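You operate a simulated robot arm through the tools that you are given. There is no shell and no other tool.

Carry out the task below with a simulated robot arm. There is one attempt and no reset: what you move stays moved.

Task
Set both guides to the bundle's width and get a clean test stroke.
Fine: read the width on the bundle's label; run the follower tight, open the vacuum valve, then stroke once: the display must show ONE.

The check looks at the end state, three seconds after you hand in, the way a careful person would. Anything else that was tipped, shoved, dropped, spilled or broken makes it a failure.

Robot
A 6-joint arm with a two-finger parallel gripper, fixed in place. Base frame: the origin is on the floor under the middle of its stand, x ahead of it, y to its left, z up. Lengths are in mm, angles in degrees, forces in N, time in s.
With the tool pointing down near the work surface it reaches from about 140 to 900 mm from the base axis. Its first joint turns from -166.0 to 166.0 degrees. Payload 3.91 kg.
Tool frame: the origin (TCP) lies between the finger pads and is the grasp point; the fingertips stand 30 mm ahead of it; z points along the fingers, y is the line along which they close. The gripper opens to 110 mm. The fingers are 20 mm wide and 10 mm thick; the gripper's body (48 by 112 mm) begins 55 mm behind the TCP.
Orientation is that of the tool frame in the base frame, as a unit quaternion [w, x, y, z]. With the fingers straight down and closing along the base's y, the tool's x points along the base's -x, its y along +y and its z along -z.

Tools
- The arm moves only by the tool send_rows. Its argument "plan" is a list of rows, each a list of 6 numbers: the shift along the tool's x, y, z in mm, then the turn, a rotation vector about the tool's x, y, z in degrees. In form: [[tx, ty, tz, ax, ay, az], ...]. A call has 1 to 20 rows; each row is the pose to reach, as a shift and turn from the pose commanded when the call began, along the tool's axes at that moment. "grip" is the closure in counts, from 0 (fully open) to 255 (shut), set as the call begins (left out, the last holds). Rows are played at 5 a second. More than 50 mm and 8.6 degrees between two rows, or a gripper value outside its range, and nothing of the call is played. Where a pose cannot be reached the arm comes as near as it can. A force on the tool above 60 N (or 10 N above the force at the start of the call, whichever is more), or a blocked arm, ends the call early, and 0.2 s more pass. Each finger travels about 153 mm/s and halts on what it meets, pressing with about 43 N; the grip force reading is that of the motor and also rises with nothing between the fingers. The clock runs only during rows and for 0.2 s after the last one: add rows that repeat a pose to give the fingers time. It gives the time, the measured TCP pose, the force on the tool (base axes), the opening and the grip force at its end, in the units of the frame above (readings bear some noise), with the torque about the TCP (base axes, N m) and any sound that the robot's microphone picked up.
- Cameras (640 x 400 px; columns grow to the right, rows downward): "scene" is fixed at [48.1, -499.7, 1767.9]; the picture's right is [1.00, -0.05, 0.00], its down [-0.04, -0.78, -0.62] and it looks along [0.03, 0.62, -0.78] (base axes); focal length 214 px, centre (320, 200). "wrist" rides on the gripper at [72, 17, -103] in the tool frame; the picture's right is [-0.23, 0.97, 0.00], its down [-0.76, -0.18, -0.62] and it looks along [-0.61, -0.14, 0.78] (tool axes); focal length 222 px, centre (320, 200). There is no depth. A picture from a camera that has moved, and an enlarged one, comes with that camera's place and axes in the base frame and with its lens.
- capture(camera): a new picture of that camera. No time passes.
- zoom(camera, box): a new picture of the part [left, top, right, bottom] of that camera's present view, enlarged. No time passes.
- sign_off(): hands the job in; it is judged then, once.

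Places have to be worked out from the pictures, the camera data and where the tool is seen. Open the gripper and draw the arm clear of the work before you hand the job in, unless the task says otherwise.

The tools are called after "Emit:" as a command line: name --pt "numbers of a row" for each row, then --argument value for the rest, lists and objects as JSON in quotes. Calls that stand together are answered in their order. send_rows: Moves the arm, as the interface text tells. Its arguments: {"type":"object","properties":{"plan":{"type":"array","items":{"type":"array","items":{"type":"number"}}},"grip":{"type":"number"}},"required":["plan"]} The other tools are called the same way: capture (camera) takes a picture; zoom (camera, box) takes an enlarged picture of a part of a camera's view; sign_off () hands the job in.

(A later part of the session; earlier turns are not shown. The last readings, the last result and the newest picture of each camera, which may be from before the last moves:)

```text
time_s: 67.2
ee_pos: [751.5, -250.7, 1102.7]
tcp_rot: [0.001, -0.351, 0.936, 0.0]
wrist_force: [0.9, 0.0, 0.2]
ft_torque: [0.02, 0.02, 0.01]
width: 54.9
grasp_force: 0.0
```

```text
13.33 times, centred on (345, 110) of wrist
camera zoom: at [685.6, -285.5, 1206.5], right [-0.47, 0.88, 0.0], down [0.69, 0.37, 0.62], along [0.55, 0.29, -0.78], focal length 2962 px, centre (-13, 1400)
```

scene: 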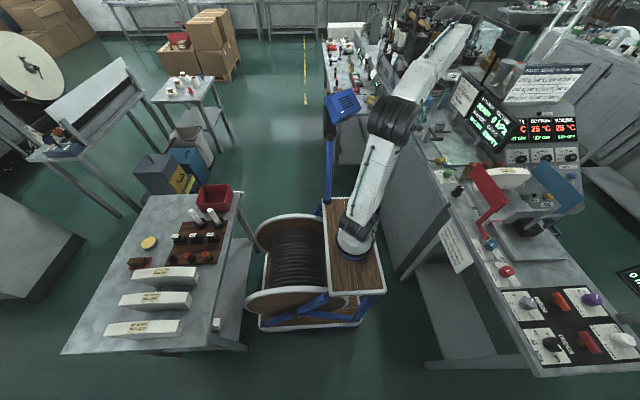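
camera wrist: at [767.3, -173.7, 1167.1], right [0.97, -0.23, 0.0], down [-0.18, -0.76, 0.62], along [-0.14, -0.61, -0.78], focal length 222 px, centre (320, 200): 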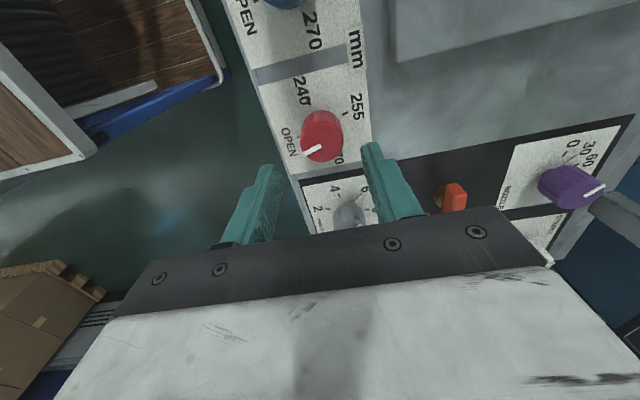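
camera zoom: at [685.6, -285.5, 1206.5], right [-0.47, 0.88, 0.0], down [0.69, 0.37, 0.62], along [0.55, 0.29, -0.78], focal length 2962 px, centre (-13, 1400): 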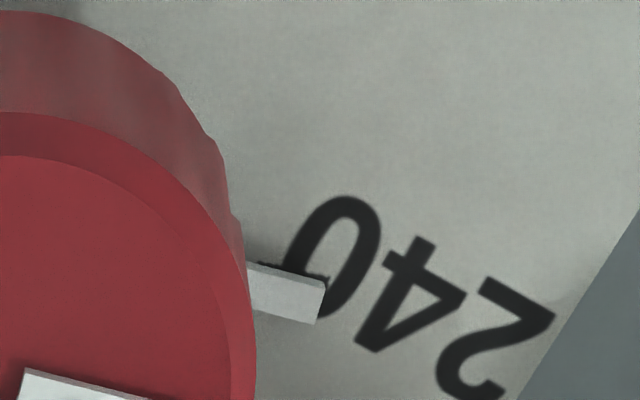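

Both needles sit on 240 (red ≈75–77°, tick ≈75°). Now for the follower: I'll rise and move to a view over the magazine with the gripper opened, yaw back to 0.

Emit:
send_rows --pt "0 0 -45 0 0 0" --pt "0 0 -90 0 0 0" --pt "0 0 -135 0 0 6" --pt "0 0 -180 0 0 12" --pt "-27 16 -194 0 0 18" --pt "-54 32 -194 0 0 24" --pt "-81 48 -194 0 0 30" --pt "-108 65 -194 0 0 36" --pt "-135.4 81 -194 0 0 41" --pt "-135.4 81 -194 0 0 41" --grip 0

Emit:
capture --camera "wrist"

Emit:
zoom --camera "wrist" --box '[200, 80, 440, 230]'

Emit:
zoom --camera "scene" --box '[440, 140, 600, 260]'

```text
time_s: 69.4
ee_pos: [802.0, -101.4, 1301.4]
tcp_rot: [0.0, 0.001, 1.0, 0.0]
wrist_force: [0.1, -0.5, -0.2]
ft_torque: [0.01, -0.02, 0.03]
width: 109.9
grasp_force: 0.0
```

```text
taken
camera wrist: at [729.1, -83.9, 1404.4], right [0.23, 0.97, 0.0], down [0.76, -0.18, 0.62], along [0.61, -0.14, -0.78], focal length 222 px, centre (320, 200)
```

wrist: 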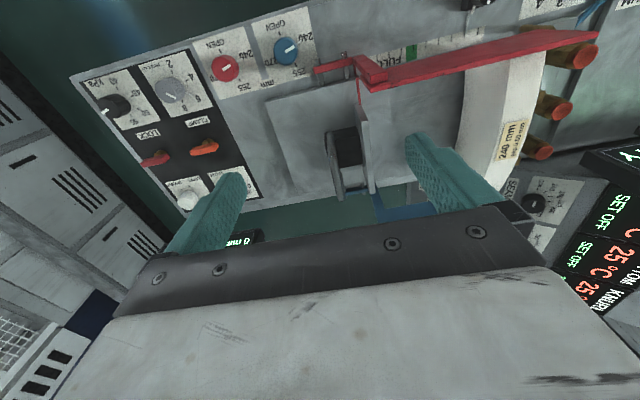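

```text
2.67 times, centred on (320, 155) of wrist
camera zoom: at [729.1, -83.9, 1404.4], right [0.23, 0.97, 0.0], down [0.76, -0.18, 0.62], along [0.61, -0.14, -0.78], focal length 592 px, centre (320, 320)
```

zoom: 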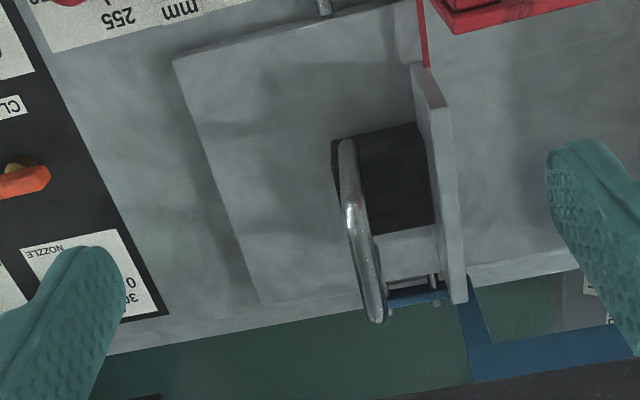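

```text
3.33 times, centred on (520, 200) of scene
camera zoom: at [48.1, -499.7, 1767.9], right [1.0, -0.05, 0.0], down [-0.04, -0.78, -0.62], along [0.03, 0.62, -0.78], focal length 715 px, centre (-347, 200)
```

zoom: 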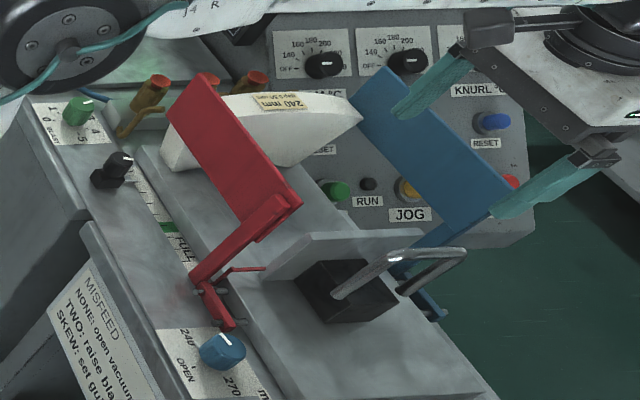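

Both guides have closed in around the bundle. The handle crossbar triangulates to x≈883–950, y≈-102, z≈1118. I'll move above it at x≈900 with ~44 mm opening and check reach before lowering.

Emit:
send_rows --pt "-25 0 20 0 0 0" --pt "-50 0 40 0 0 0" --pt "-75 0 60 0 0 0" --pt "-98 0 80 0 0 0" --pt "-98 0 100 0 0 0" --pt "-98 0 100 0 0 0" --grip 153

Emit:
capture --camera "wrist"

Emit:
zoom --camera "wrist" --box '[240, 80, 400, 230]'

Emit:
zoom --camera "scene" --box '[460, 140, 620, 260]'

```text
time_s: 70.8
ee_pos: [899.7, -101.6, 1199.1]
tcp_rot: [0.0, 0.0, 1.0, 0.0]
wrist_force: [1.3, 0.5, 0.6]
ft_torque: [0.02, 0.02, -0.03]
width: 44.0
grasp_force: 0.1
```

```text
taken
camera wrist: at [825.9, -84.1, 1301.8], right [0.23, 0.97, 0.0], down [0.76, -0.18, 0.62], along [0.61, -0.14, -0.78], focal length 222 px, centre (320, 200)
```

wrist: 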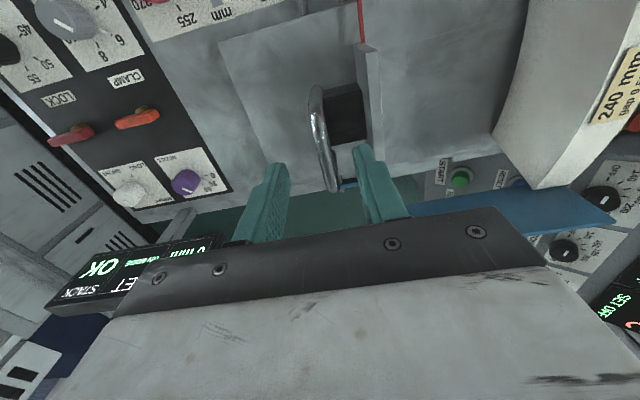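

```text
2.67 times, centred on (320, 155) of wrist
camera zoom: at [825.9, -84.1, 1301.8], right [0.23, 0.97, 0.0], down [0.76, -0.18, 0.62], along [0.61, -0.14, -0.78], focal length 592 px, centre (320, 320)
```

zoom: 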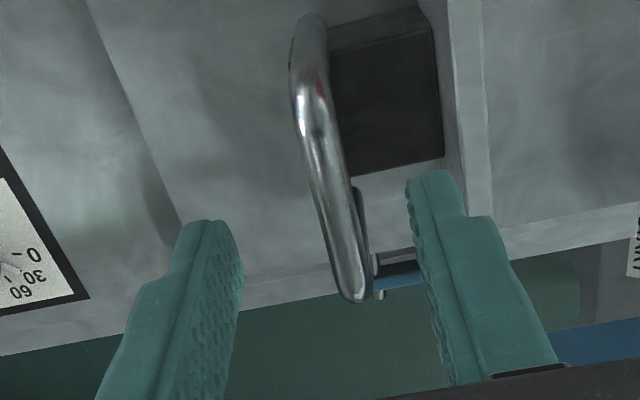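

```text
3.33 times, centred on (540, 200) of scene
camera zoom: at [48.1, -499.7, 1767.9], right [1.0, -0.05, 0.0], down [-0.04, -0.78, -0.62], along [0.03, 0.62, -0.78], focal length 715 px, centre (-413, 200)
```

zoom: 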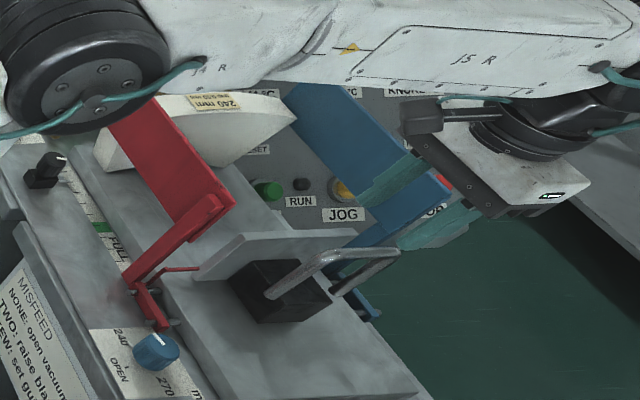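

Reach is fine here and the crossbar lies centred under the fingers (y≈-102). I'll lower to z≈1110 so the bar sits between the pads, watching the force.

Emit:
send_rows --pt "0 0 30 0 0 0" --pt "0 0 60 0 0 0" --pt "0 0 80 0 0 0" --pt "0 0 90 0 0 0" --pt "0 0 90 0 0 0"

Emit:
capture --camera "wrist"

Emit:
capture --camera "scene"

Emit:
zoom --camera "wrist" --box '[240, 80, 400, 230]'

```text
time_s: 72.0
ee_pos: [898.2, -99.1, 1111.1]
tcp_rot: [0.0, 0.0, 1.0, 0.001]
wrist_force: [-0.4, -0.1, 0.7]
ft_torque: [0.0, 0.0, 0.0]
width: 43.9
grasp_force: 0.1
```

```text
taken
camera wrist: at [825.1, -82.5, 1214.4], right [0.23, 0.97, 0.0], down [0.76, -0.18, 0.62], along [0.61, -0.14, -0.78], focal length 222 px, centre (320, 200)
```

wrist: 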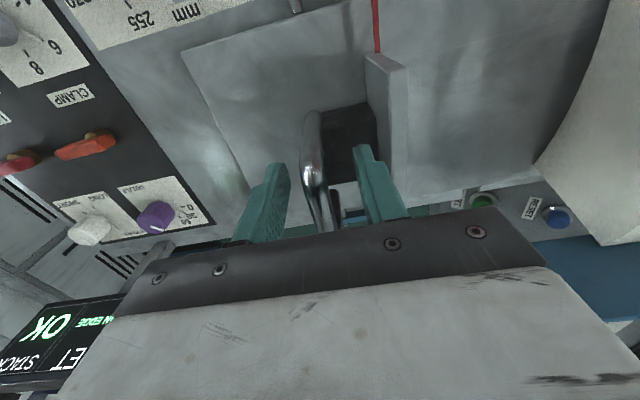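

```text
taken
```

scene: 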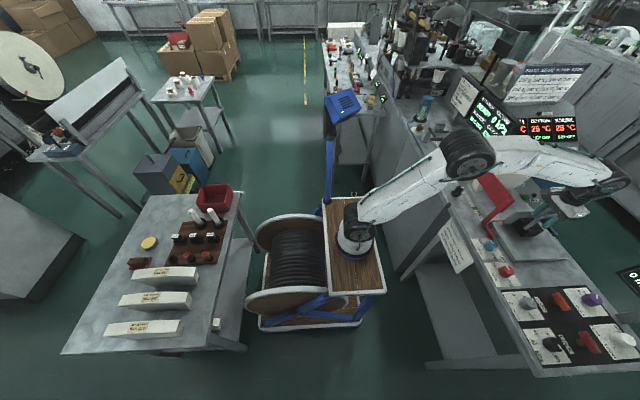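

```text
2.67 times, centred on (320, 155) of wrist
camera zoom: at [825.1, -82.5, 1214.4], right [0.23, 0.97, 0.0], down [0.76, -0.18, 0.62], along [0.61, -0.14, -0.78], focal length 592 px, centre (320, 320)
```

zoom: 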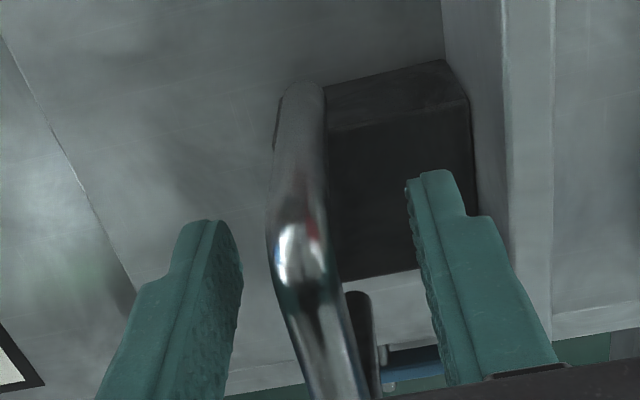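

The crossbar passes between the fingers, centred. Closing on it.

Emit:
send_rows --pt "0 0 0 0 0 0" --pt "0 0 0 0 0 0" --pt "0 0 0 0 0 0" --grip 255

Emit:
zoom --camera "scene" --box '[460, 140, 620, 260]'

Emit:
zoom --camera "scene" --box '[430, 70, 530, 150]'

```text
time_s: 72.8
ee_pos: [898.4, -100.3, 1110.8]
tcp_rot: [0.0, 0.0, 1.0, 0.0]
wrist_force: [-1.7, -0.6, -2.7]
ft_torque: [0.02, -0.52, 0.0]
width: 13.8
grasp_force: 45.2
```

```text
3.33 times, centred on (540, 200) of scene
camera zoom: at [48.1, -499.7, 1767.9], right [1.0, -0.05, 0.0], down [-0.04, -0.78, -0.62], along [0.03, 0.62, -0.78], focal length 715 px, centre (-413, 200)
```

zoom: 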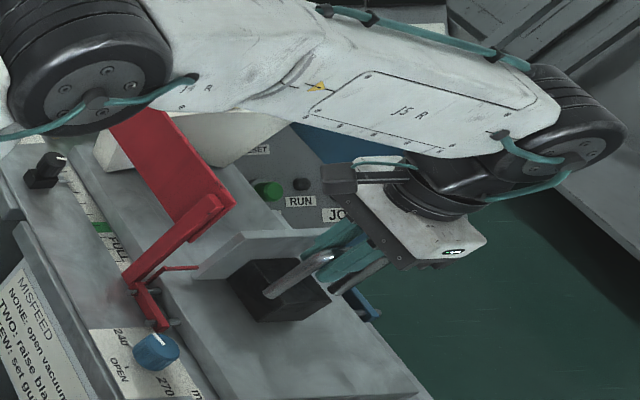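

```text
5.00 times, centred on (480, 110) of scene
camera zoom: at [48.1, -499.7, 1767.9], right [1.0, -0.05, 0.0], down [-0.04, -0.78, -0.62], along [0.03, 0.62, -0.78], focal length 1072 px, centre (-480, 650)
```

zoom: 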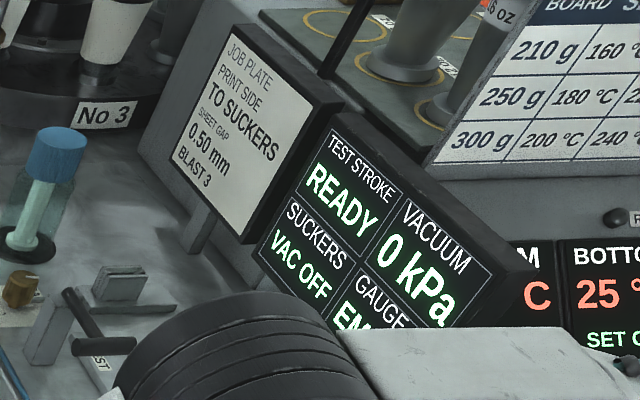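

Gripped (13.8 mm). I'll push the follower 20 mm toward +y first and check how it moves.

Emit:
send_rows --pt "0 5 0 0 0 0" --pt "0 10 0 0 0 0" --pt "0 15 0 0 0 0" --pt "0 20 0 0 0 0" --pt "0 20 0 0 0 0"

Emit:
zoom --camera "scene" --box '[460, 140, 620, 260]'

```text
time_s: 74.0
ee_pos: [898.7, -78.1, 1111.1]
tcp_rot: [0.001, 0.0, 1.0, 0.0]
wrist_force: [-6.7, -4.1, 5.0]
ft_torque: [0.01, 1.33, 0.02]
width: 13.9
grasp_force: 44.9
```

```text
3.33 times, centred on (540, 200) of scene
camera zoom: at [48.1, -499.7, 1767.9], right [1.0, -0.05, 0.0], down [-0.04, -0.78, -0.62], along [0.03, 0.62, -0.78], focal length 715 px, centre (-413, 200)
```

zoom: 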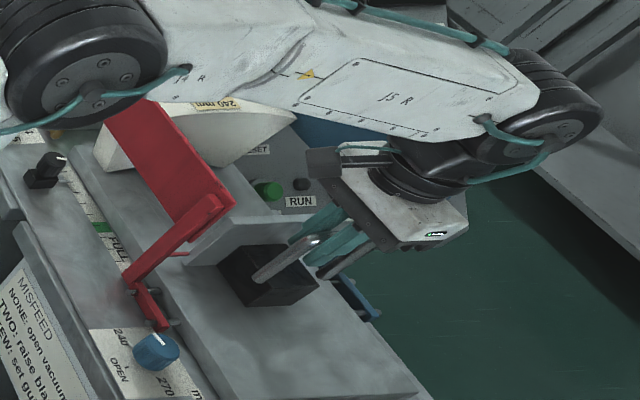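

The follower slides freely (~4 N). Continuing in +y another 50 mm, then viewing the remaining gap to the bundle.

Emit:
send_rows --pt "0.5 8 0 0 0 0" --pt "0.5 16 0 0 0 0" --pt "0.5 24 0 0 0 0" --pt "0.5 32 0 0 0 0" --pt "0.5 40 0 0 0 0" --pt "0.5 50 0 0 0 0" --pt "0.5 50 0 0 0 0"

Emit:
capture --camera "scene"

Emit:
zoom --camera "scene" --box '[460, 140, 620, 260]'

Emit:
capture --camera "wrist"

```text
time_s: 75.6
ee_pos: [898.5, -29.3, 1111.9]
tcp_rot: [0.0, 0.001, 1.0, 0.0]
wrist_force: [16.5, -2.6, 5.3]
ft_torque: [-0.02, -0.51, -0.01]
width: 13.7
grasp_force: 45.0
```

```text
taken
```

scene: 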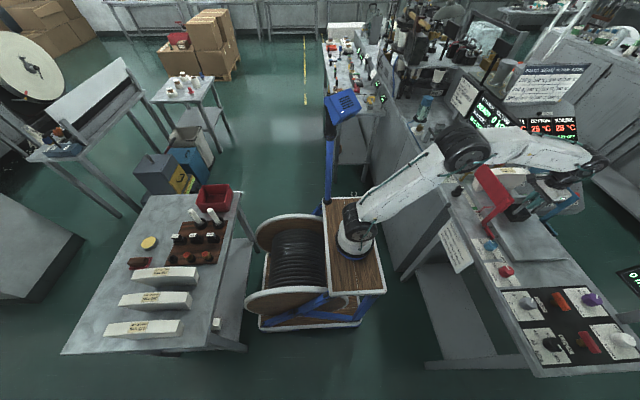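

```text
3.33 times, centred on (540, 200) of scene
camera zoom: at [48.1, -499.7, 1767.9], right [1.0, -0.05, 0.0], down [-0.04, -0.78, -0.62], along [0.03, 0.62, -0.78], focal length 715 px, centre (-413, 200)
```

zoom: 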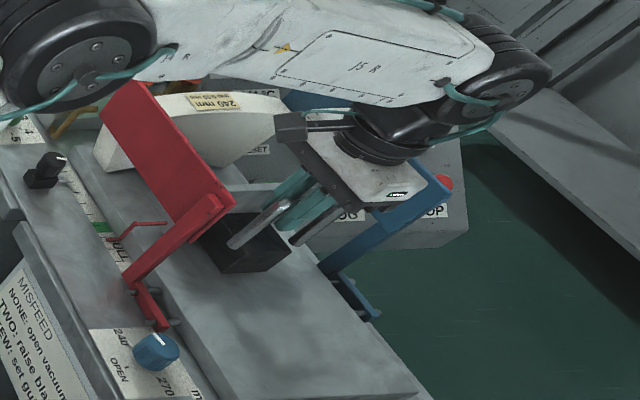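

```text
taken
camera wrist: at [824.9, -11.7, 1214.2], right [0.23, 0.97, 0.0], down [0.76, -0.18, 0.62], along [0.61, -0.14, -0.78], focal length 222 px, centre (320, 200)
```

wrist: 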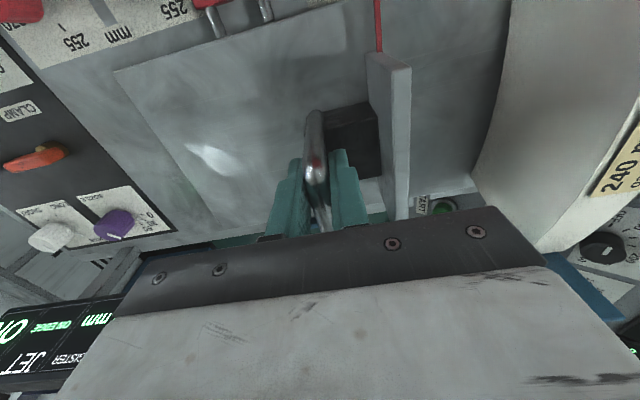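

The gap to the bundle is still roughly 95 mm. Continuing +y 50 mm (undoing the slight x load), then I'll approach contact in small steps.

Emit:
send_rows --pt "-1 8 0 0 0 0" --pt "-1 16 0 0 0 0" --pt "-1 24 0 0 0 0" --pt "-1 32 0 0 0 0" --pt "-1 40 0 0 0 0" --pt "-1 50 0 0 0 0" --pt "-1 50 0 0 0 0"

Emit:
capture --camera "wrist"

Emit:
zoom --camera "scene" --box '[460, 120, 620, 240]'

```text
time_s: 77.2
ee_pos: [899.1, 20.5, 1111.4]
tcp_rot: [0.002, -0.001, 1.0, 0.001]
wrist_force: [-6.2, -0.9, 22.1]
ft_torque: [0.03, 0.83, -0.02]
width: 13.7
grasp_force: 45.3
```

```text
taken
camera wrist: at [824.8, 37.2, 1214.0], right [0.23, 0.97, 0.0], down [0.76, -0.18, 0.63], along [0.61, -0.14, -0.78], focal length 222 px, centre (320, 200)
```

wrist: 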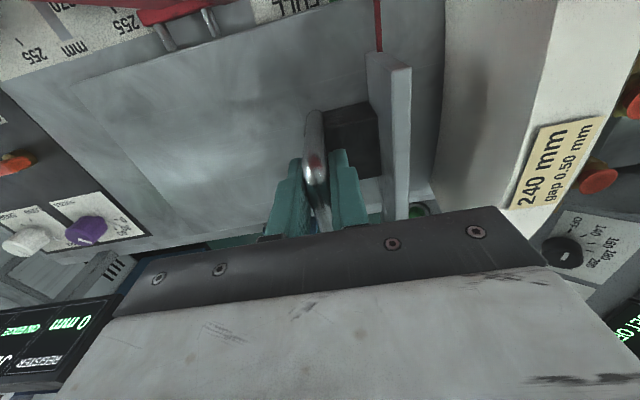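

```text
3.33 times, centred on (540, 180) of scene
camera zoom: at [48.1, -499.7, 1767.9], right [1.0, -0.05, 0.0], down [-0.04, -0.78, -0.62], along [0.03, 0.62, -0.78], focal length 715 px, centre (-413, 267)
```

zoom: 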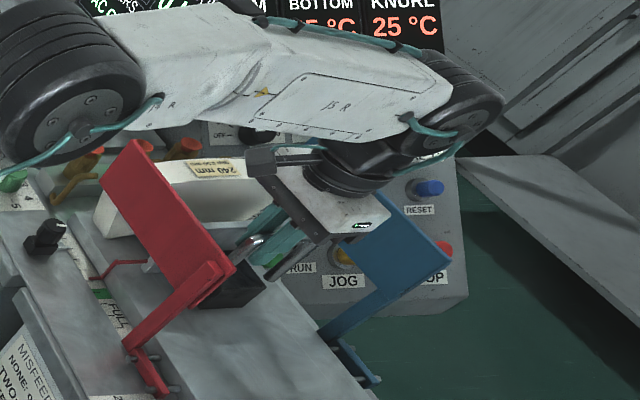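

About 50 mm gap remains by my estimate. Moving +30 mm with a 1.5 mm lift to unload the vertical force.

Emit:
send_rows --pt "0 6 -1.5 0 0 0" --pt "0 12 -1.5 0 0 0" --pt "0 18 -1.5 0 0 0" --pt "0 24 -1.5 0 0 0" --pt "0 30 -1.5 0 0 0" --pt "0 30 -1.5 0 0 0"

Emit:
zoom --camera "wrist" --box '[340, 40, 500, 220]'

Emit:
zoom --camera "scene" --box '[460, 150, 560, 230]'

```text
time_s: 78.6
ee_pos: [900.6, 50.3, 1112.3]
tcp_rot: [-0.001, 0.0, 1.0, 0.0]
wrist_force: [-22.5, -3.5, -19.8]
ft_torque: [0.01, 0.0, -0.01]
width: 13.5
grasp_force: 45.2
```

```text
2.22 times, centred on (420, 130) of wrist
camera zoom: at [827.1, 67.2, 1215.2], right [0.23, 0.97, 0.0], down [0.76, -0.18, 0.62], along [0.61, -0.14, -0.78], focal length 494 px, centre (98, 356)
```

zoom: 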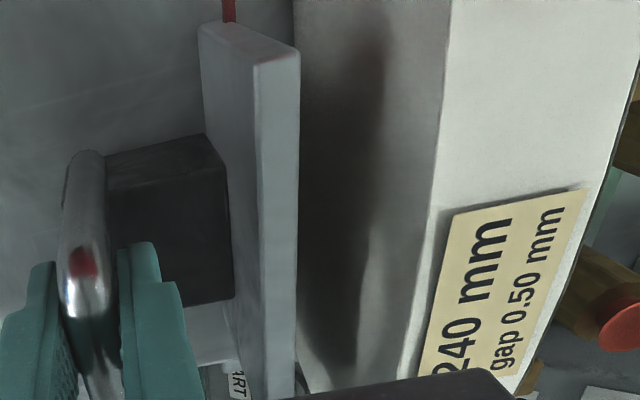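

```text
5.00 times, centred on (510, 190) of scene
camera zoom: at [48.1, -499.7, 1767.9], right [1.0, -0.05, 0.0], down [-0.04, -0.78, -0.62], along [0.03, 0.62, -0.78], focal length 1072 px, centre (-630, 250)
```

zoom: 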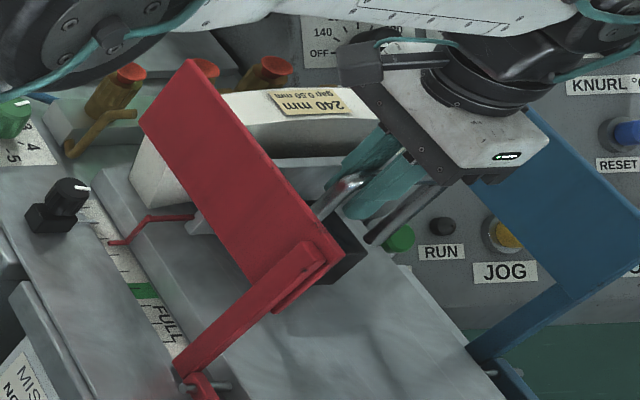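

Gap now ~20 mm; the red pointer nears the black gauge needle. Relieving x/z loads and advancing 12 mm in small rows.

Emit:
send_rows --pt "1.3 0 0.8 0 0 0" --pt "1.3 3 0.8 0 0 0" --pt "1.3 6 0.8 0 0 0" --pt "1.3 9 0.8 0 0 0" --pt "1.3 12 0.8 0 0 0" --pt "1.3 12 0.8 0 0 0"

Emit:
zoom --camera "wrist" --box '[340, 40, 500, 220]'

```text
time_s: 80.0
ee_pos: [900.2, 61.7, 1113.5]
tcp_rot: [0.003, 0.0, 1.0, 0.0]
wrist_force: [30.8, -3.7, -1.6]
ft_torque: [0.03, -0.06, 0.03]
width: 13.8
grasp_force: 45.1
```

```text
2.22 times, centred on (420, 130) of wrist
camera zoom: at [826.6, 79.1, 1215.1], right [0.23, 0.97, 0.0], down [0.76, -0.18, 0.63], along [0.61, -0.14, -0.78], focal length 494 px, centre (98, 356)
```

zoom: 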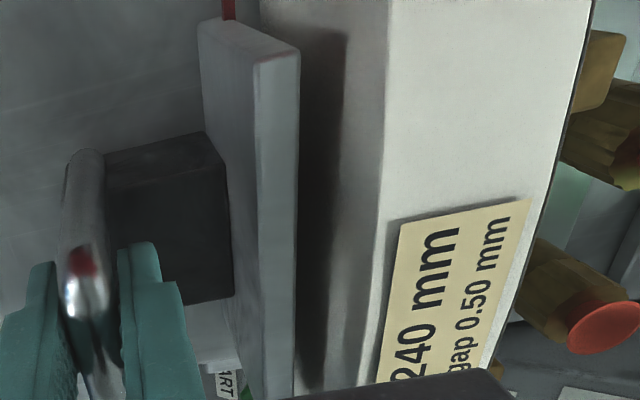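

x-load overshot; correcting by -0.75 mm and advancing 8 mm more.

Emit:
send_rows --pt "-0.75 0 0 0 0 0" --pt "-0.75 2 0 0 0 0" --pt "-0.75 4 0 0 0 0" --pt "-0.75 6 0 0 0 0" --pt "-0.75 8 0 0 0 0" --pt "-0.75 8 0 0 0 0"

Emit:
zoom --camera "wrist" --box '[340, 40, 500, 220]'

```text
time_s: 81.4
ee_pos: [899.0, 70.4, 1111.7]
tcp_rot: [0.001, 0.0, 1.0, 0.0]
wrist_force: [25.6, -3.2, 16.8]
ft_torque: [0.02, -0.04, -0.04]
width: 13.8
grasp_force: 45.3
```

```text
2.22 times, centred on (420, 130) of wrist
camera zoom: at [825.4, 87.2, 1215.0], right [0.23, 0.97, 0.0], down [0.76, -0.18, 0.62], along [0.61, -0.14, -0.78], focal length 494 px, centre (98, 356)
```

zoom: 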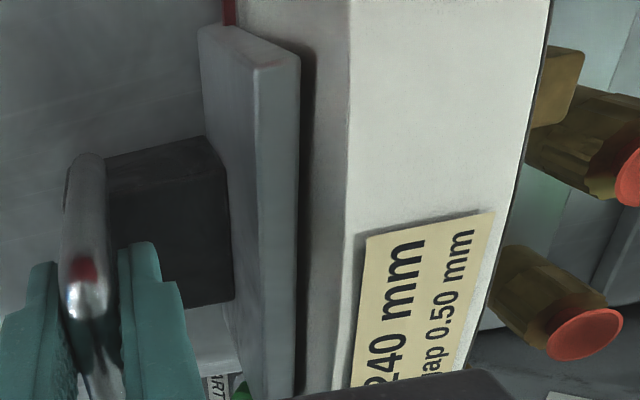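

Gap now about 10 mm. Correcting the load and advancing 6 mm in 1 mm-class rows.

Emit:
send_rows --pt "-0.6 0 -0.5 0 0 0" --pt "-0.6 1.5 -0.5 0 0 0" --pt "-0.6 3 -0.5 0 0 0" --pt "-0.6 4.5 -0.5 0 0 0" --pt "-0.6 6 -0.5 0 0 0" --pt "-0.6 6 -0.5 0 0 0"

Emit:
zoom --camera "wrist" --box '[380, 40, 480, 140]'

Emit:
zoom --camera "scene" --box '[460, 150, 560, 230]'

```text
time_s: 82.8
ee_pos: [898.1, 74.7, 1110.8]
tcp_rot: [-0.001, -0.001, 1.0, 0.0]
wrist_force: [2.9, -6.1, 8.2]
ft_torque: [0.01, 1.26, -0.02]
width: 13.7
grasp_force: 45.4
```

```text
4.00 times, centred on (430, 90) of wrist
camera zoom: at [825.5, 92.6, 1215.0], right [0.23, 0.97, 0.0], down [0.76, -0.18, 0.62], along [0.61, -0.14, -0.78], focal length 888 px, centre (-120, 640)
```

zoom: 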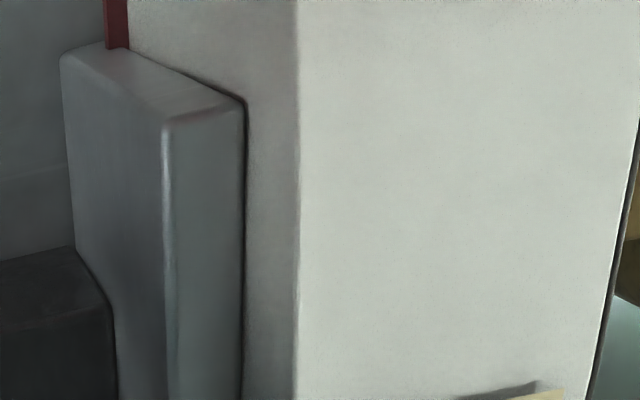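

```text
5.00 times, centred on (510, 190) of scene
camera zoom: at [48.1, -499.7, 1767.9], right [1.0, -0.05, 0.0], down [-0.04, -0.78, -0.62], along [0.03, 0.62, -0.78], focal length 1072 px, centre (-630, 250)
```

zoom: 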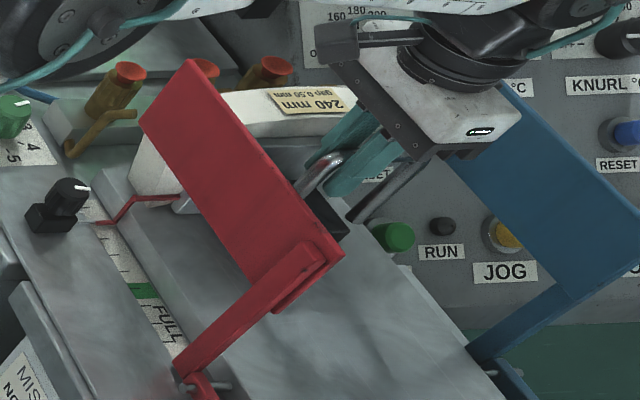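

The follower plate is nearly touching the bundle. I'll look at the display's gauge reading and then advance a few mm more.

Emit:
zoom --camera "scene" --box '[430, 70, 530, 150]'

Emit:
send_rows --pt "0 1 0 0 0 0" --pt "0 2 0 0 0 0" --pt "0 3 0 0 0 0" --pt "0 3 0 0 0 0"

Emit:
zoom --camera "wrist" --box '[380, 40, 480, 140]'

Emit:
zoom --camera "scene" --box '[430, 70, 530, 150]'

```text
5.00 times, centred on (480, 110) of scene
camera zoom: at [48.1, -499.7, 1767.9], right [1.0, -0.05, 0.0], down [-0.04, -0.78, -0.62], along [0.03, 0.62, -0.78], focal length 1072 px, centre (-480, 650)
```

zoom: 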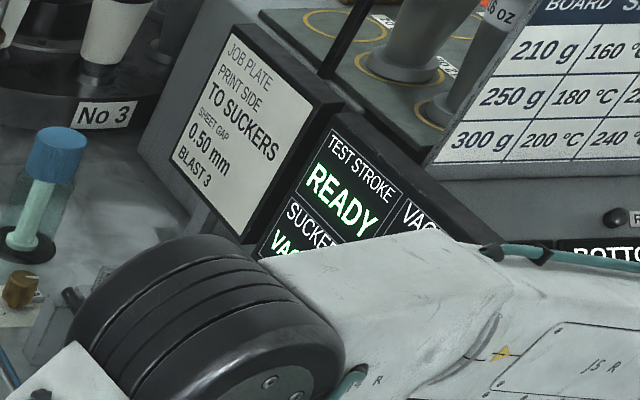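

```text
time_s: 83.8
ee_pos: [899.1, 78.8, 1111.3]
tcp_rot: [0.0, 0.0, 1.0, 0.001]
wrist_force: [-2.1, -7.4, 5.8]
ft_torque: [-0.02, 1.07, 0.03]
width: 14.0
grasp_force: 44.8
```

```text
4.00 times, centred on (430, 90) of wrist
camera zoom: at [825.4, 95.8, 1214.9], right [0.23, 0.97, 0.0], down [0.76, -0.18, 0.62], along [0.61, -0.14, -0.78], focal length 888 px, centre (-120, 640)
```

zoom: 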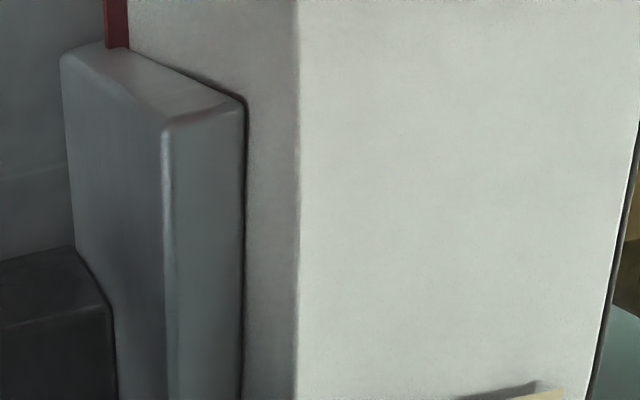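

```text
5.00 times, centred on (480, 110) of scene
camera zoom: at [48.1, -499.7, 1767.9], right [1.0, -0.05, 0.0], down [-0.04, -0.78, -0.62], along [0.03, 0.62, -0.78], focal length 1072 px, centre (-480, 650)
```

zoom: 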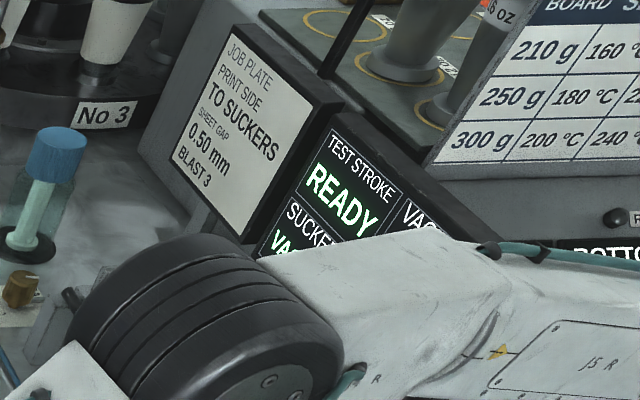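

The plate now touches and moves the bundle along with it (force only -7 N). I'll check how far the bundle's front is from the sucker stops.

Emit:
zoom --camera "wrist" --box '[400, 20, 640, 240]'

Emit:
zoom --camera "scene" --box '[465, 155, 525, 205]'

```text
1.82 times, centred on (520, 130) of wrist
camera zoom: at [825.4, 95.8, 1214.9], right [0.23, 0.97, 0.0], down [0.76, -0.18, 0.62], along [0.61, -0.14, -0.78], focal length 404 px, centre (-44, 327)
```

zoom: 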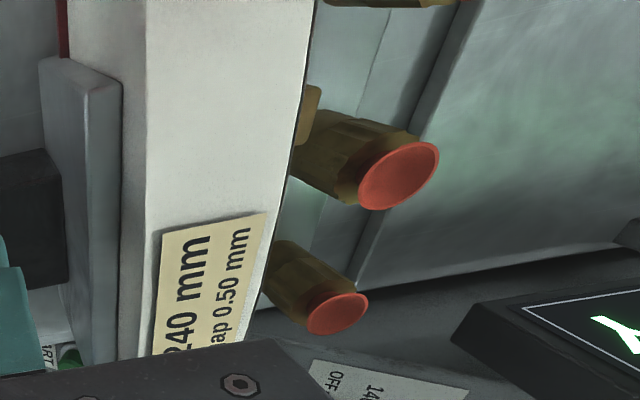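

```text
8.00 times, centred on (495, 180) of scene
camera zoom: at [48.1, -499.7, 1767.9], right [1.0, -0.05, 0.0], down [-0.04, -0.78, -0.62], along [0.03, 0.62, -0.78], focal length 1716 px, centre (-1080, 360)
```

zoom: 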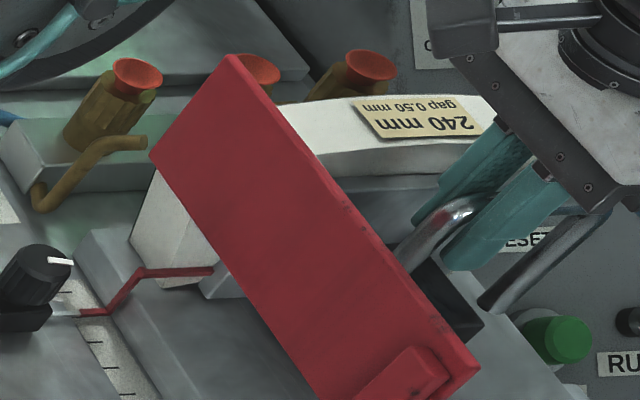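

Pointer is near the gauge needle. I'll keep advancing in 1 mm rows until the push force rises.

Emit:
send_rows --pt "0 1 0 0 0 0" --pt "0 2 0 0 0 0" --pt "0 3 0 0 0 0" --pt "0 3 0 0 0 0"

Emit:
send_rows --pt "0 1 0 0 0 0" --pt "0 2 0 0 0 0" --pt "0 3 0 0 0 0" --pt "0 3 0 0 0 0"

Emit:
zoom --camera "wrist" --box '[400, 20, 640, 240]'

Emit:
zoom --camera "scene" --box '[465, 155, 525, 205]'

```text
time_s: 84.8
ee_pos: [899.8, 79.0, 1112.7]
tcp_rot: [-0.001, 0.001, 1.0, 0.001]
wrist_force: [-19.6, -45.5, -11.8]
ft_torque: [0.08, -0.76, 0.07]
width: 13.9
grasp_force: 44.6
```

```text
time_s: 85.3
ee_pos: [899.4, 79.3, 1112.2]
tcp_rot: [-0.002, 0.001, 1.0, -0.004]
wrist_force: [-11.3, -38.5, 3.9]
ft_torque: [-0.08, 0.01, 0.19]
width: 13.8
grasp_force: 44.5
stopped in row 2: the force on the tool passed its limit at 61 N (the readings are from after the stop); the commanded pose is now the measured one
```

```text
1.82 times, centred on (520, 130) of wrist
camera zoom: at [826.0, 96.8, 1215.1], right [0.23, 0.97, -0.01], down [0.76, -0.17, 0.62], along [0.6, -0.15, -0.78], focal length 404 px, centre (-44, 327)
```

zoom: 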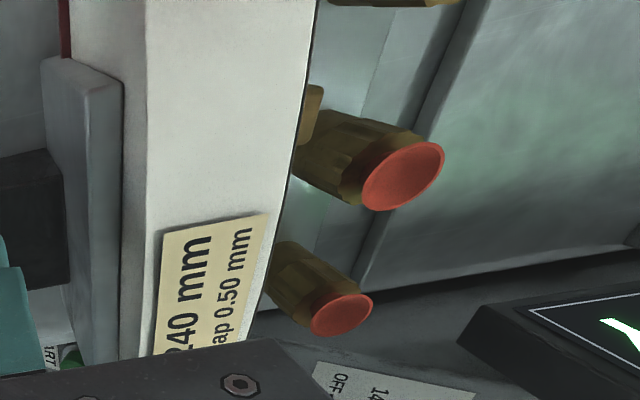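

```text
8.00 times, centred on (495, 180) of scene
camera zoom: at [48.1, -499.7, 1767.9], right [1.0, -0.05, 0.0], down [-0.04, -0.78, -0.62], along [0.03, 0.62, -0.78], focal length 1716 px, centre (-1080, 360)
```

zoom: 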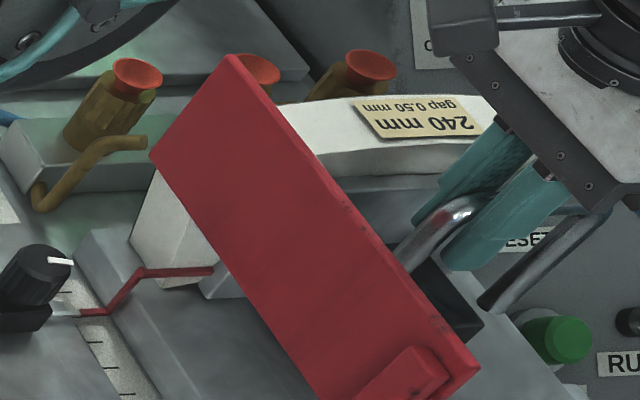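

Firm stop: force reached 61 N, with the follower plate against the bundle and bundle against the stops. I'll release the handle in place and lift straight up.

Emit:
send_rows --pt "0 0 0 0 0 0" --pt "0 0 0 0 0 0" --pt "0 0 0 0 0 0" --grip 160

Emit:
zoom --camera "wrist" --box '[240, 60, 480, 240]'

```text
time_s: 86.1
ee_pos: [899.9, 81.7, 1111.4]
tcp_rot: [-0.002, 0.001, 1.0, -0.002]
wrist_force: [0.8, -0.2, 0.2]
ft_torque: [0.0, -0.02, 0.02]
width: 41.0
grasp_force: 0.1
```

```text
2.22 times, centred on (360, 150) of wrist
camera zoom: at [826.4, 100.4, 1214.5], right [0.23, 0.97, 0.0], down [0.76, -0.18, 0.62], along [0.6, -0.14, -0.78], focal length 494 px, centre (231, 311)
```

zoom: 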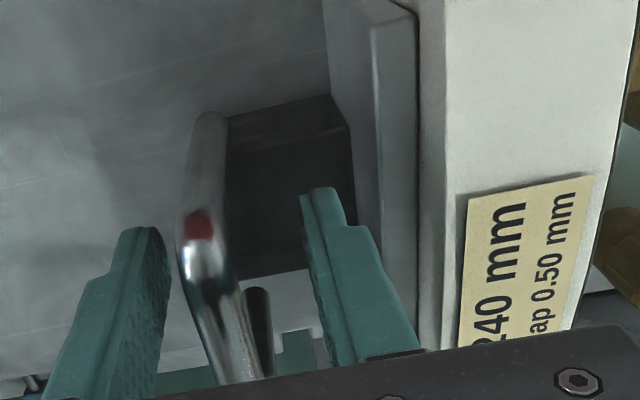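

Released cleanly. Lifting straight up 150 mm and then inspecting the follower, gauge and display.

Emit:
send_rows --pt "0 0 -20 0 0 0" --pt "0 0 -50 0 0 0" --pt "0 0 -90 0 0 0" --pt "0 0 -130 0 0 0" --pt "0 0 -170 0 0 0" --pt "0 0 -200 0 0 0" --pt "40 0 -220 0 0 0" --pt "80 0 -240 0 0 0" --pt "120 0 -250 0 0 0" --pt "120 0 -250 0 0 0"

Emit:
capture --camera "wrist"

Emit:
capture --camera "scene"

Emit:
zoom --camera "scene" --box '[440, 70, 530, 155]'

Emit:
zoom --camera "scene" --box '[440, 140, 600, 260]'

```text
time_s: 88.3
ee_pos: [777.3, 82.7, 1365.3]
tcp_rot: [-0.002, -0.001, 1.0, -0.002]
wrist_force: [-0.3, 0.2, -0.4]
ft_torque: [0.03, 0.0, 0.0]
width: 40.9
grasp_force: 0.1
```

```text
taken
camera wrist: at [705.0, 100.6, 1467.9], right [0.23, 0.97, 0.0], down [0.76, -0.18, 0.62], along [0.6, -0.14, -0.78], focal length 222 px, centre (320, 200)
```

wrist: 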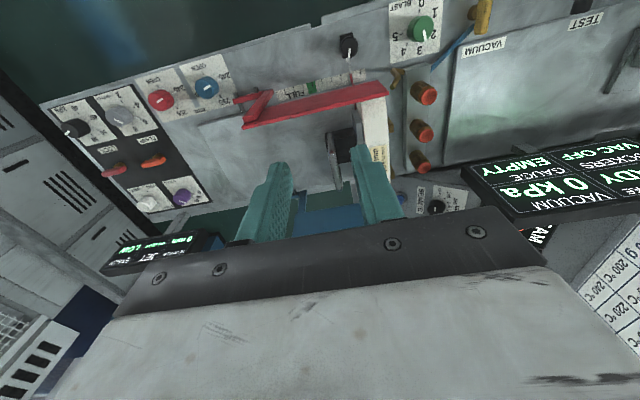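

```text
taken
```

scene: 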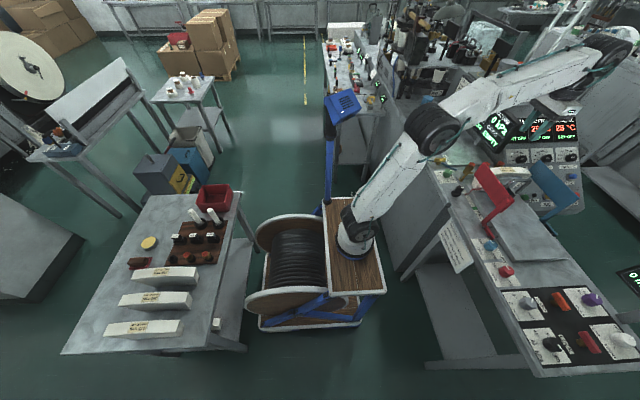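

```text
4.71 times, centred on (485, 112) of scene
camera zoom: at [48.1, -499.7, 1767.9], right [1.0, -0.05, 0.0], down [-0.04, -0.78, -0.62], along [0.03, 0.62, -0.78], focal length 1009 px, centre (-456, 612)
```

zoom: 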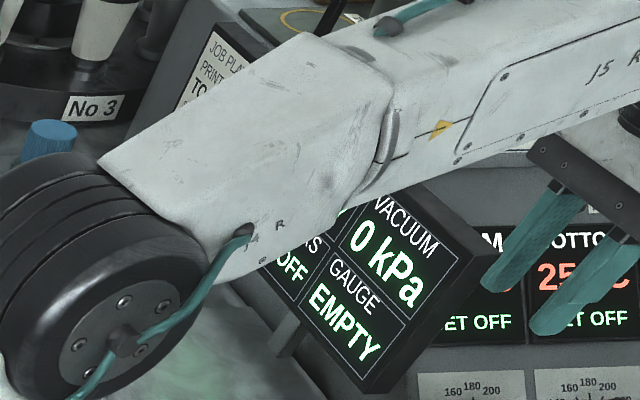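

```text
3.33 times, centred on (520, 200) of scene
camera zoom: at [48.1, -499.7, 1767.9], right [1.0, -0.05, 0.0], down [-0.04, -0.78, -0.62], along [0.03, 0.62, -0.78], focal length 715 px, centre (-347, 200)
```

zoom: 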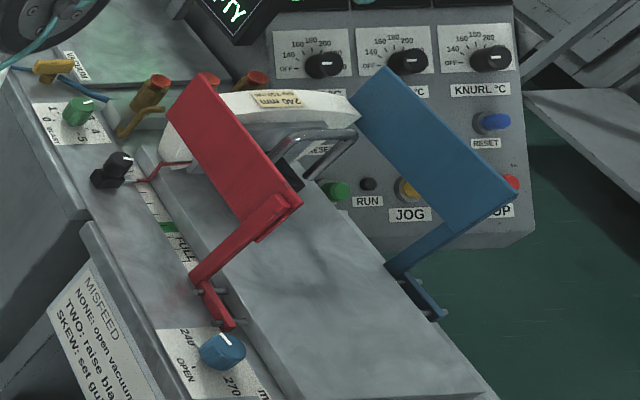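

Gauge on the display refers to something else (still EMPTY, the slotted gap gauge presumably). I'll inspect the follower/bundle contact and pointer closely from here.

Emit:
zoom --camera "wrist" --box '[320, 60, 460, 200]'

Emit:
zoom --camera "wrist" --box '[320, 70, 420, 140]'

Emit:
zoom --camera "scene" --box '[460, 155, 510, 205]'

```text
2.86 times, centred on (390, 130) of wrist
camera zoom: at [705.0, 100.6, 1467.9], right [0.23, 0.97, 0.0], down [0.76, -0.18, 0.62], along [0.6, -0.14, -0.78], focal length 635 px, centre (120, 400)
```

zoom: 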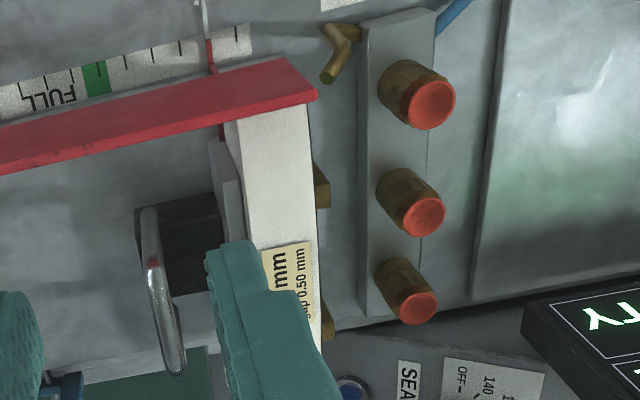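

```text
5.71 times, centred on (370, 105) of wrist
camera zoom: at [705.0, 100.6, 1467.9], right [0.23, 0.97, 0.0], down [0.76, -0.18, 0.62], along [0.6, -0.14, -0.78], focal length 1269 px, centre (34, 743)
```

zoom: 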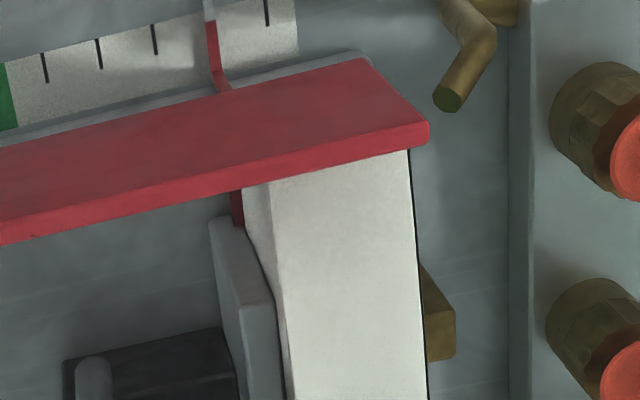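

```text
8.00 times, centred on (485, 180) of scene
camera zoom: at [48.1, -499.7, 1767.9], right [1.0, -0.05, 0.0], down [-0.04, -0.78, -0.62], along [0.03, 0.62, -0.78], focal length 1716 px, centre (-1000, 360)
```

zoom: 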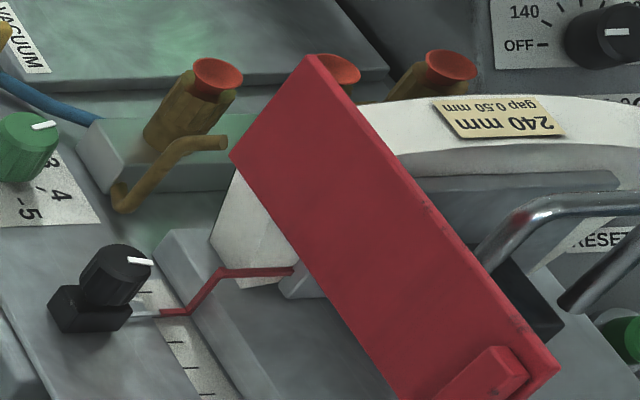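

The red pointer lines up with the gauge needle and the bundle front rests on the stop pegs: follower tight. Now to the vacuum valve: moving over about (747,365) with the gripper at ~60 mm.

Emit:
send_rows --pt "4 40 0 0 0 0" --pt "8 80 0 0 0 0" --pt "12 120 0 0 0 0" --pt "16 160 0 0 0 0" --pt "20 200 0 0 0 0" --pt "26 243 0 0 0 0" --pt "32 286 0 0 0 0" --pt "32 286 45 0 0 0" --pt "32 286 90 0 0 0" --pt "32 286 135 0 0 0" --pt "32 286 180 0 0 0" --pt "32 286 200 0 0 0" --pt "32 286 200 0 0 0" --grip 128

Emit:
capture --camera "wrist"

Emit:
zoom --camera "wrist" --box '[240, 60, 400, 200]'

Emit:
zoom --camera "scene" --box '[410, 110, 510, 190]'

```text
time_s: 91.1
ee_pos: [746.7, 369.5, 1159.3]
tcp_rot: [-0.001, 0.0, 1.0, -0.001]
wrist_force: [-0.5, -0.4, 0.7]
ft_torque: [0.01, 0.0, -0.03]
width: 54.8
grasp_force: 0.0
```

```text
taken
camera wrist: at [673.7, 386.6, 1261.8], right [0.23, 0.97, 0.0], down [0.76, -0.18, 0.62], along [0.6, -0.14, -0.78], focal length 222 px, centre (320, 200)
```

wrist: 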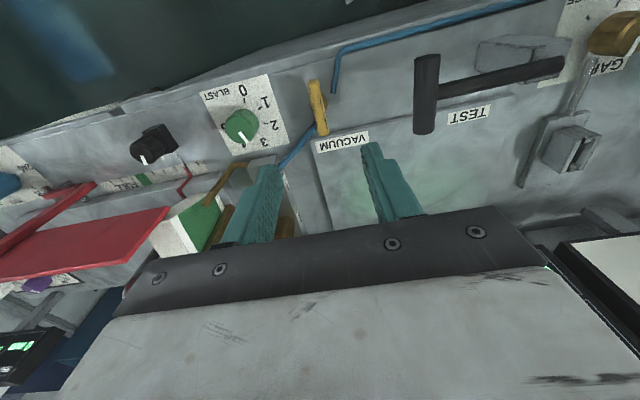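

```text
2.86 times, centred on (320, 130) of wrist
camera zoom: at [673.7, 386.6, 1261.8], right [0.23, 0.97, 0.0], down [0.76, -0.18, 0.62], along [0.6, -0.14, -0.78], focal length 635 px, centre (320, 400)
```

zoom: 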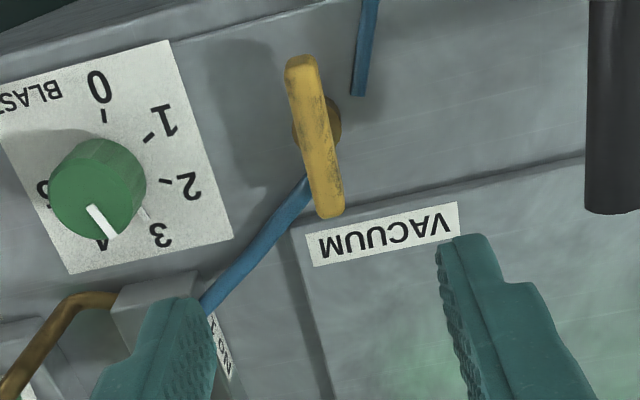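

```text
5.00 times, centred on (460, 150) of scene
camera zoom: at [48.1, -499.7, 1767.9], right [1.0, -0.05, 0.0], down [-0.04, -0.78, -0.62], along [0.03, 0.62, -0.78], focal length 1072 px, centre (-380, 450)
```

zoom: 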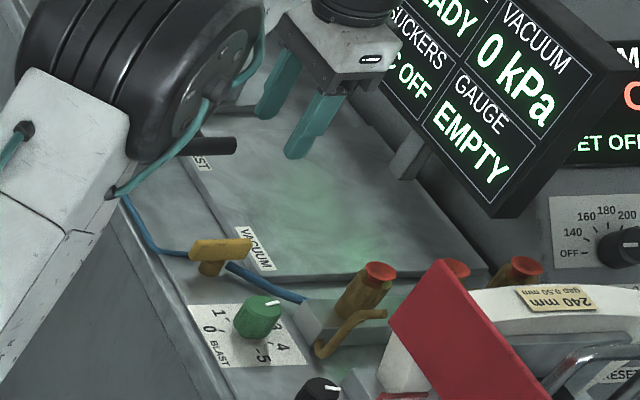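

The handle centre is about (748,367) with its top near z≈1000; I'm about 2 mm off in x and y. Narrowing the fingers to ~36 mm and descending so the tips straddle the handle.

Emit:
send_rows --pt "-2 -2 40 0 0 0" --pt "-2 -2 80 0 0 0" --pt "-2 -2 110 0 0 0" --pt "-2 -2 120 0 0 0" --pt "-2 -2 120 0 0 0" --grip 171

Emit:
zoom --camera "wrist" --box '[240, 60, 400, 230]'

Emit:
zoom --camera "scene" --box '[410, 110, 510, 190]'

```text
time_s: 92.3
ee_pos: [749.0, 366.4, 1040.8]
tcp_rot: [-0.002, 0.0, 1.0, -0.002]
wrist_force: [-0.2, -0.9, -0.2]
ft_torque: [-0.03, 0.0, 0.02]
width: 36.3
grasp_force: 0.0
```

```text
2.35 times, centred on (320, 145) of wrist
camera zoom: at [675.8, 383.9, 1143.2], right [0.23, 0.97, 0.0], down [0.76, -0.18, 0.62], along [0.6, -0.14, -0.78], focal length 523 px, centre (320, 329)
```

zoom: 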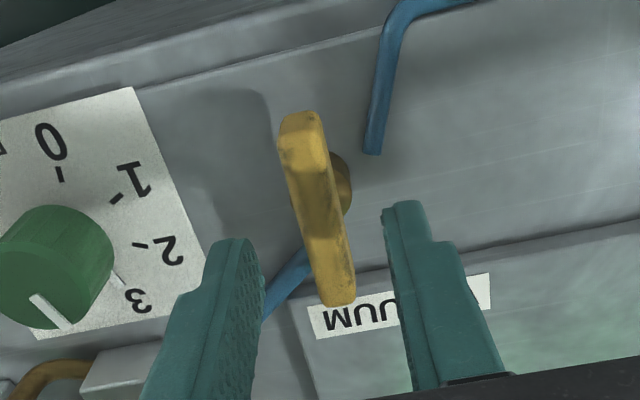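

```text
5.00 times, centred on (460, 150) of scene
camera zoom: at [48.1, -499.7, 1767.9], right [1.0, -0.05, 0.0], down [-0.04, -0.78, -0.62], along [0.03, 0.62, -0.78], focal length 1072 px, centre (-380, 450)
```

zoom: 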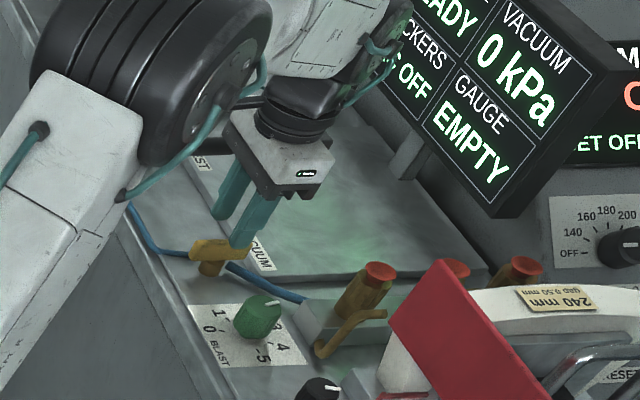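

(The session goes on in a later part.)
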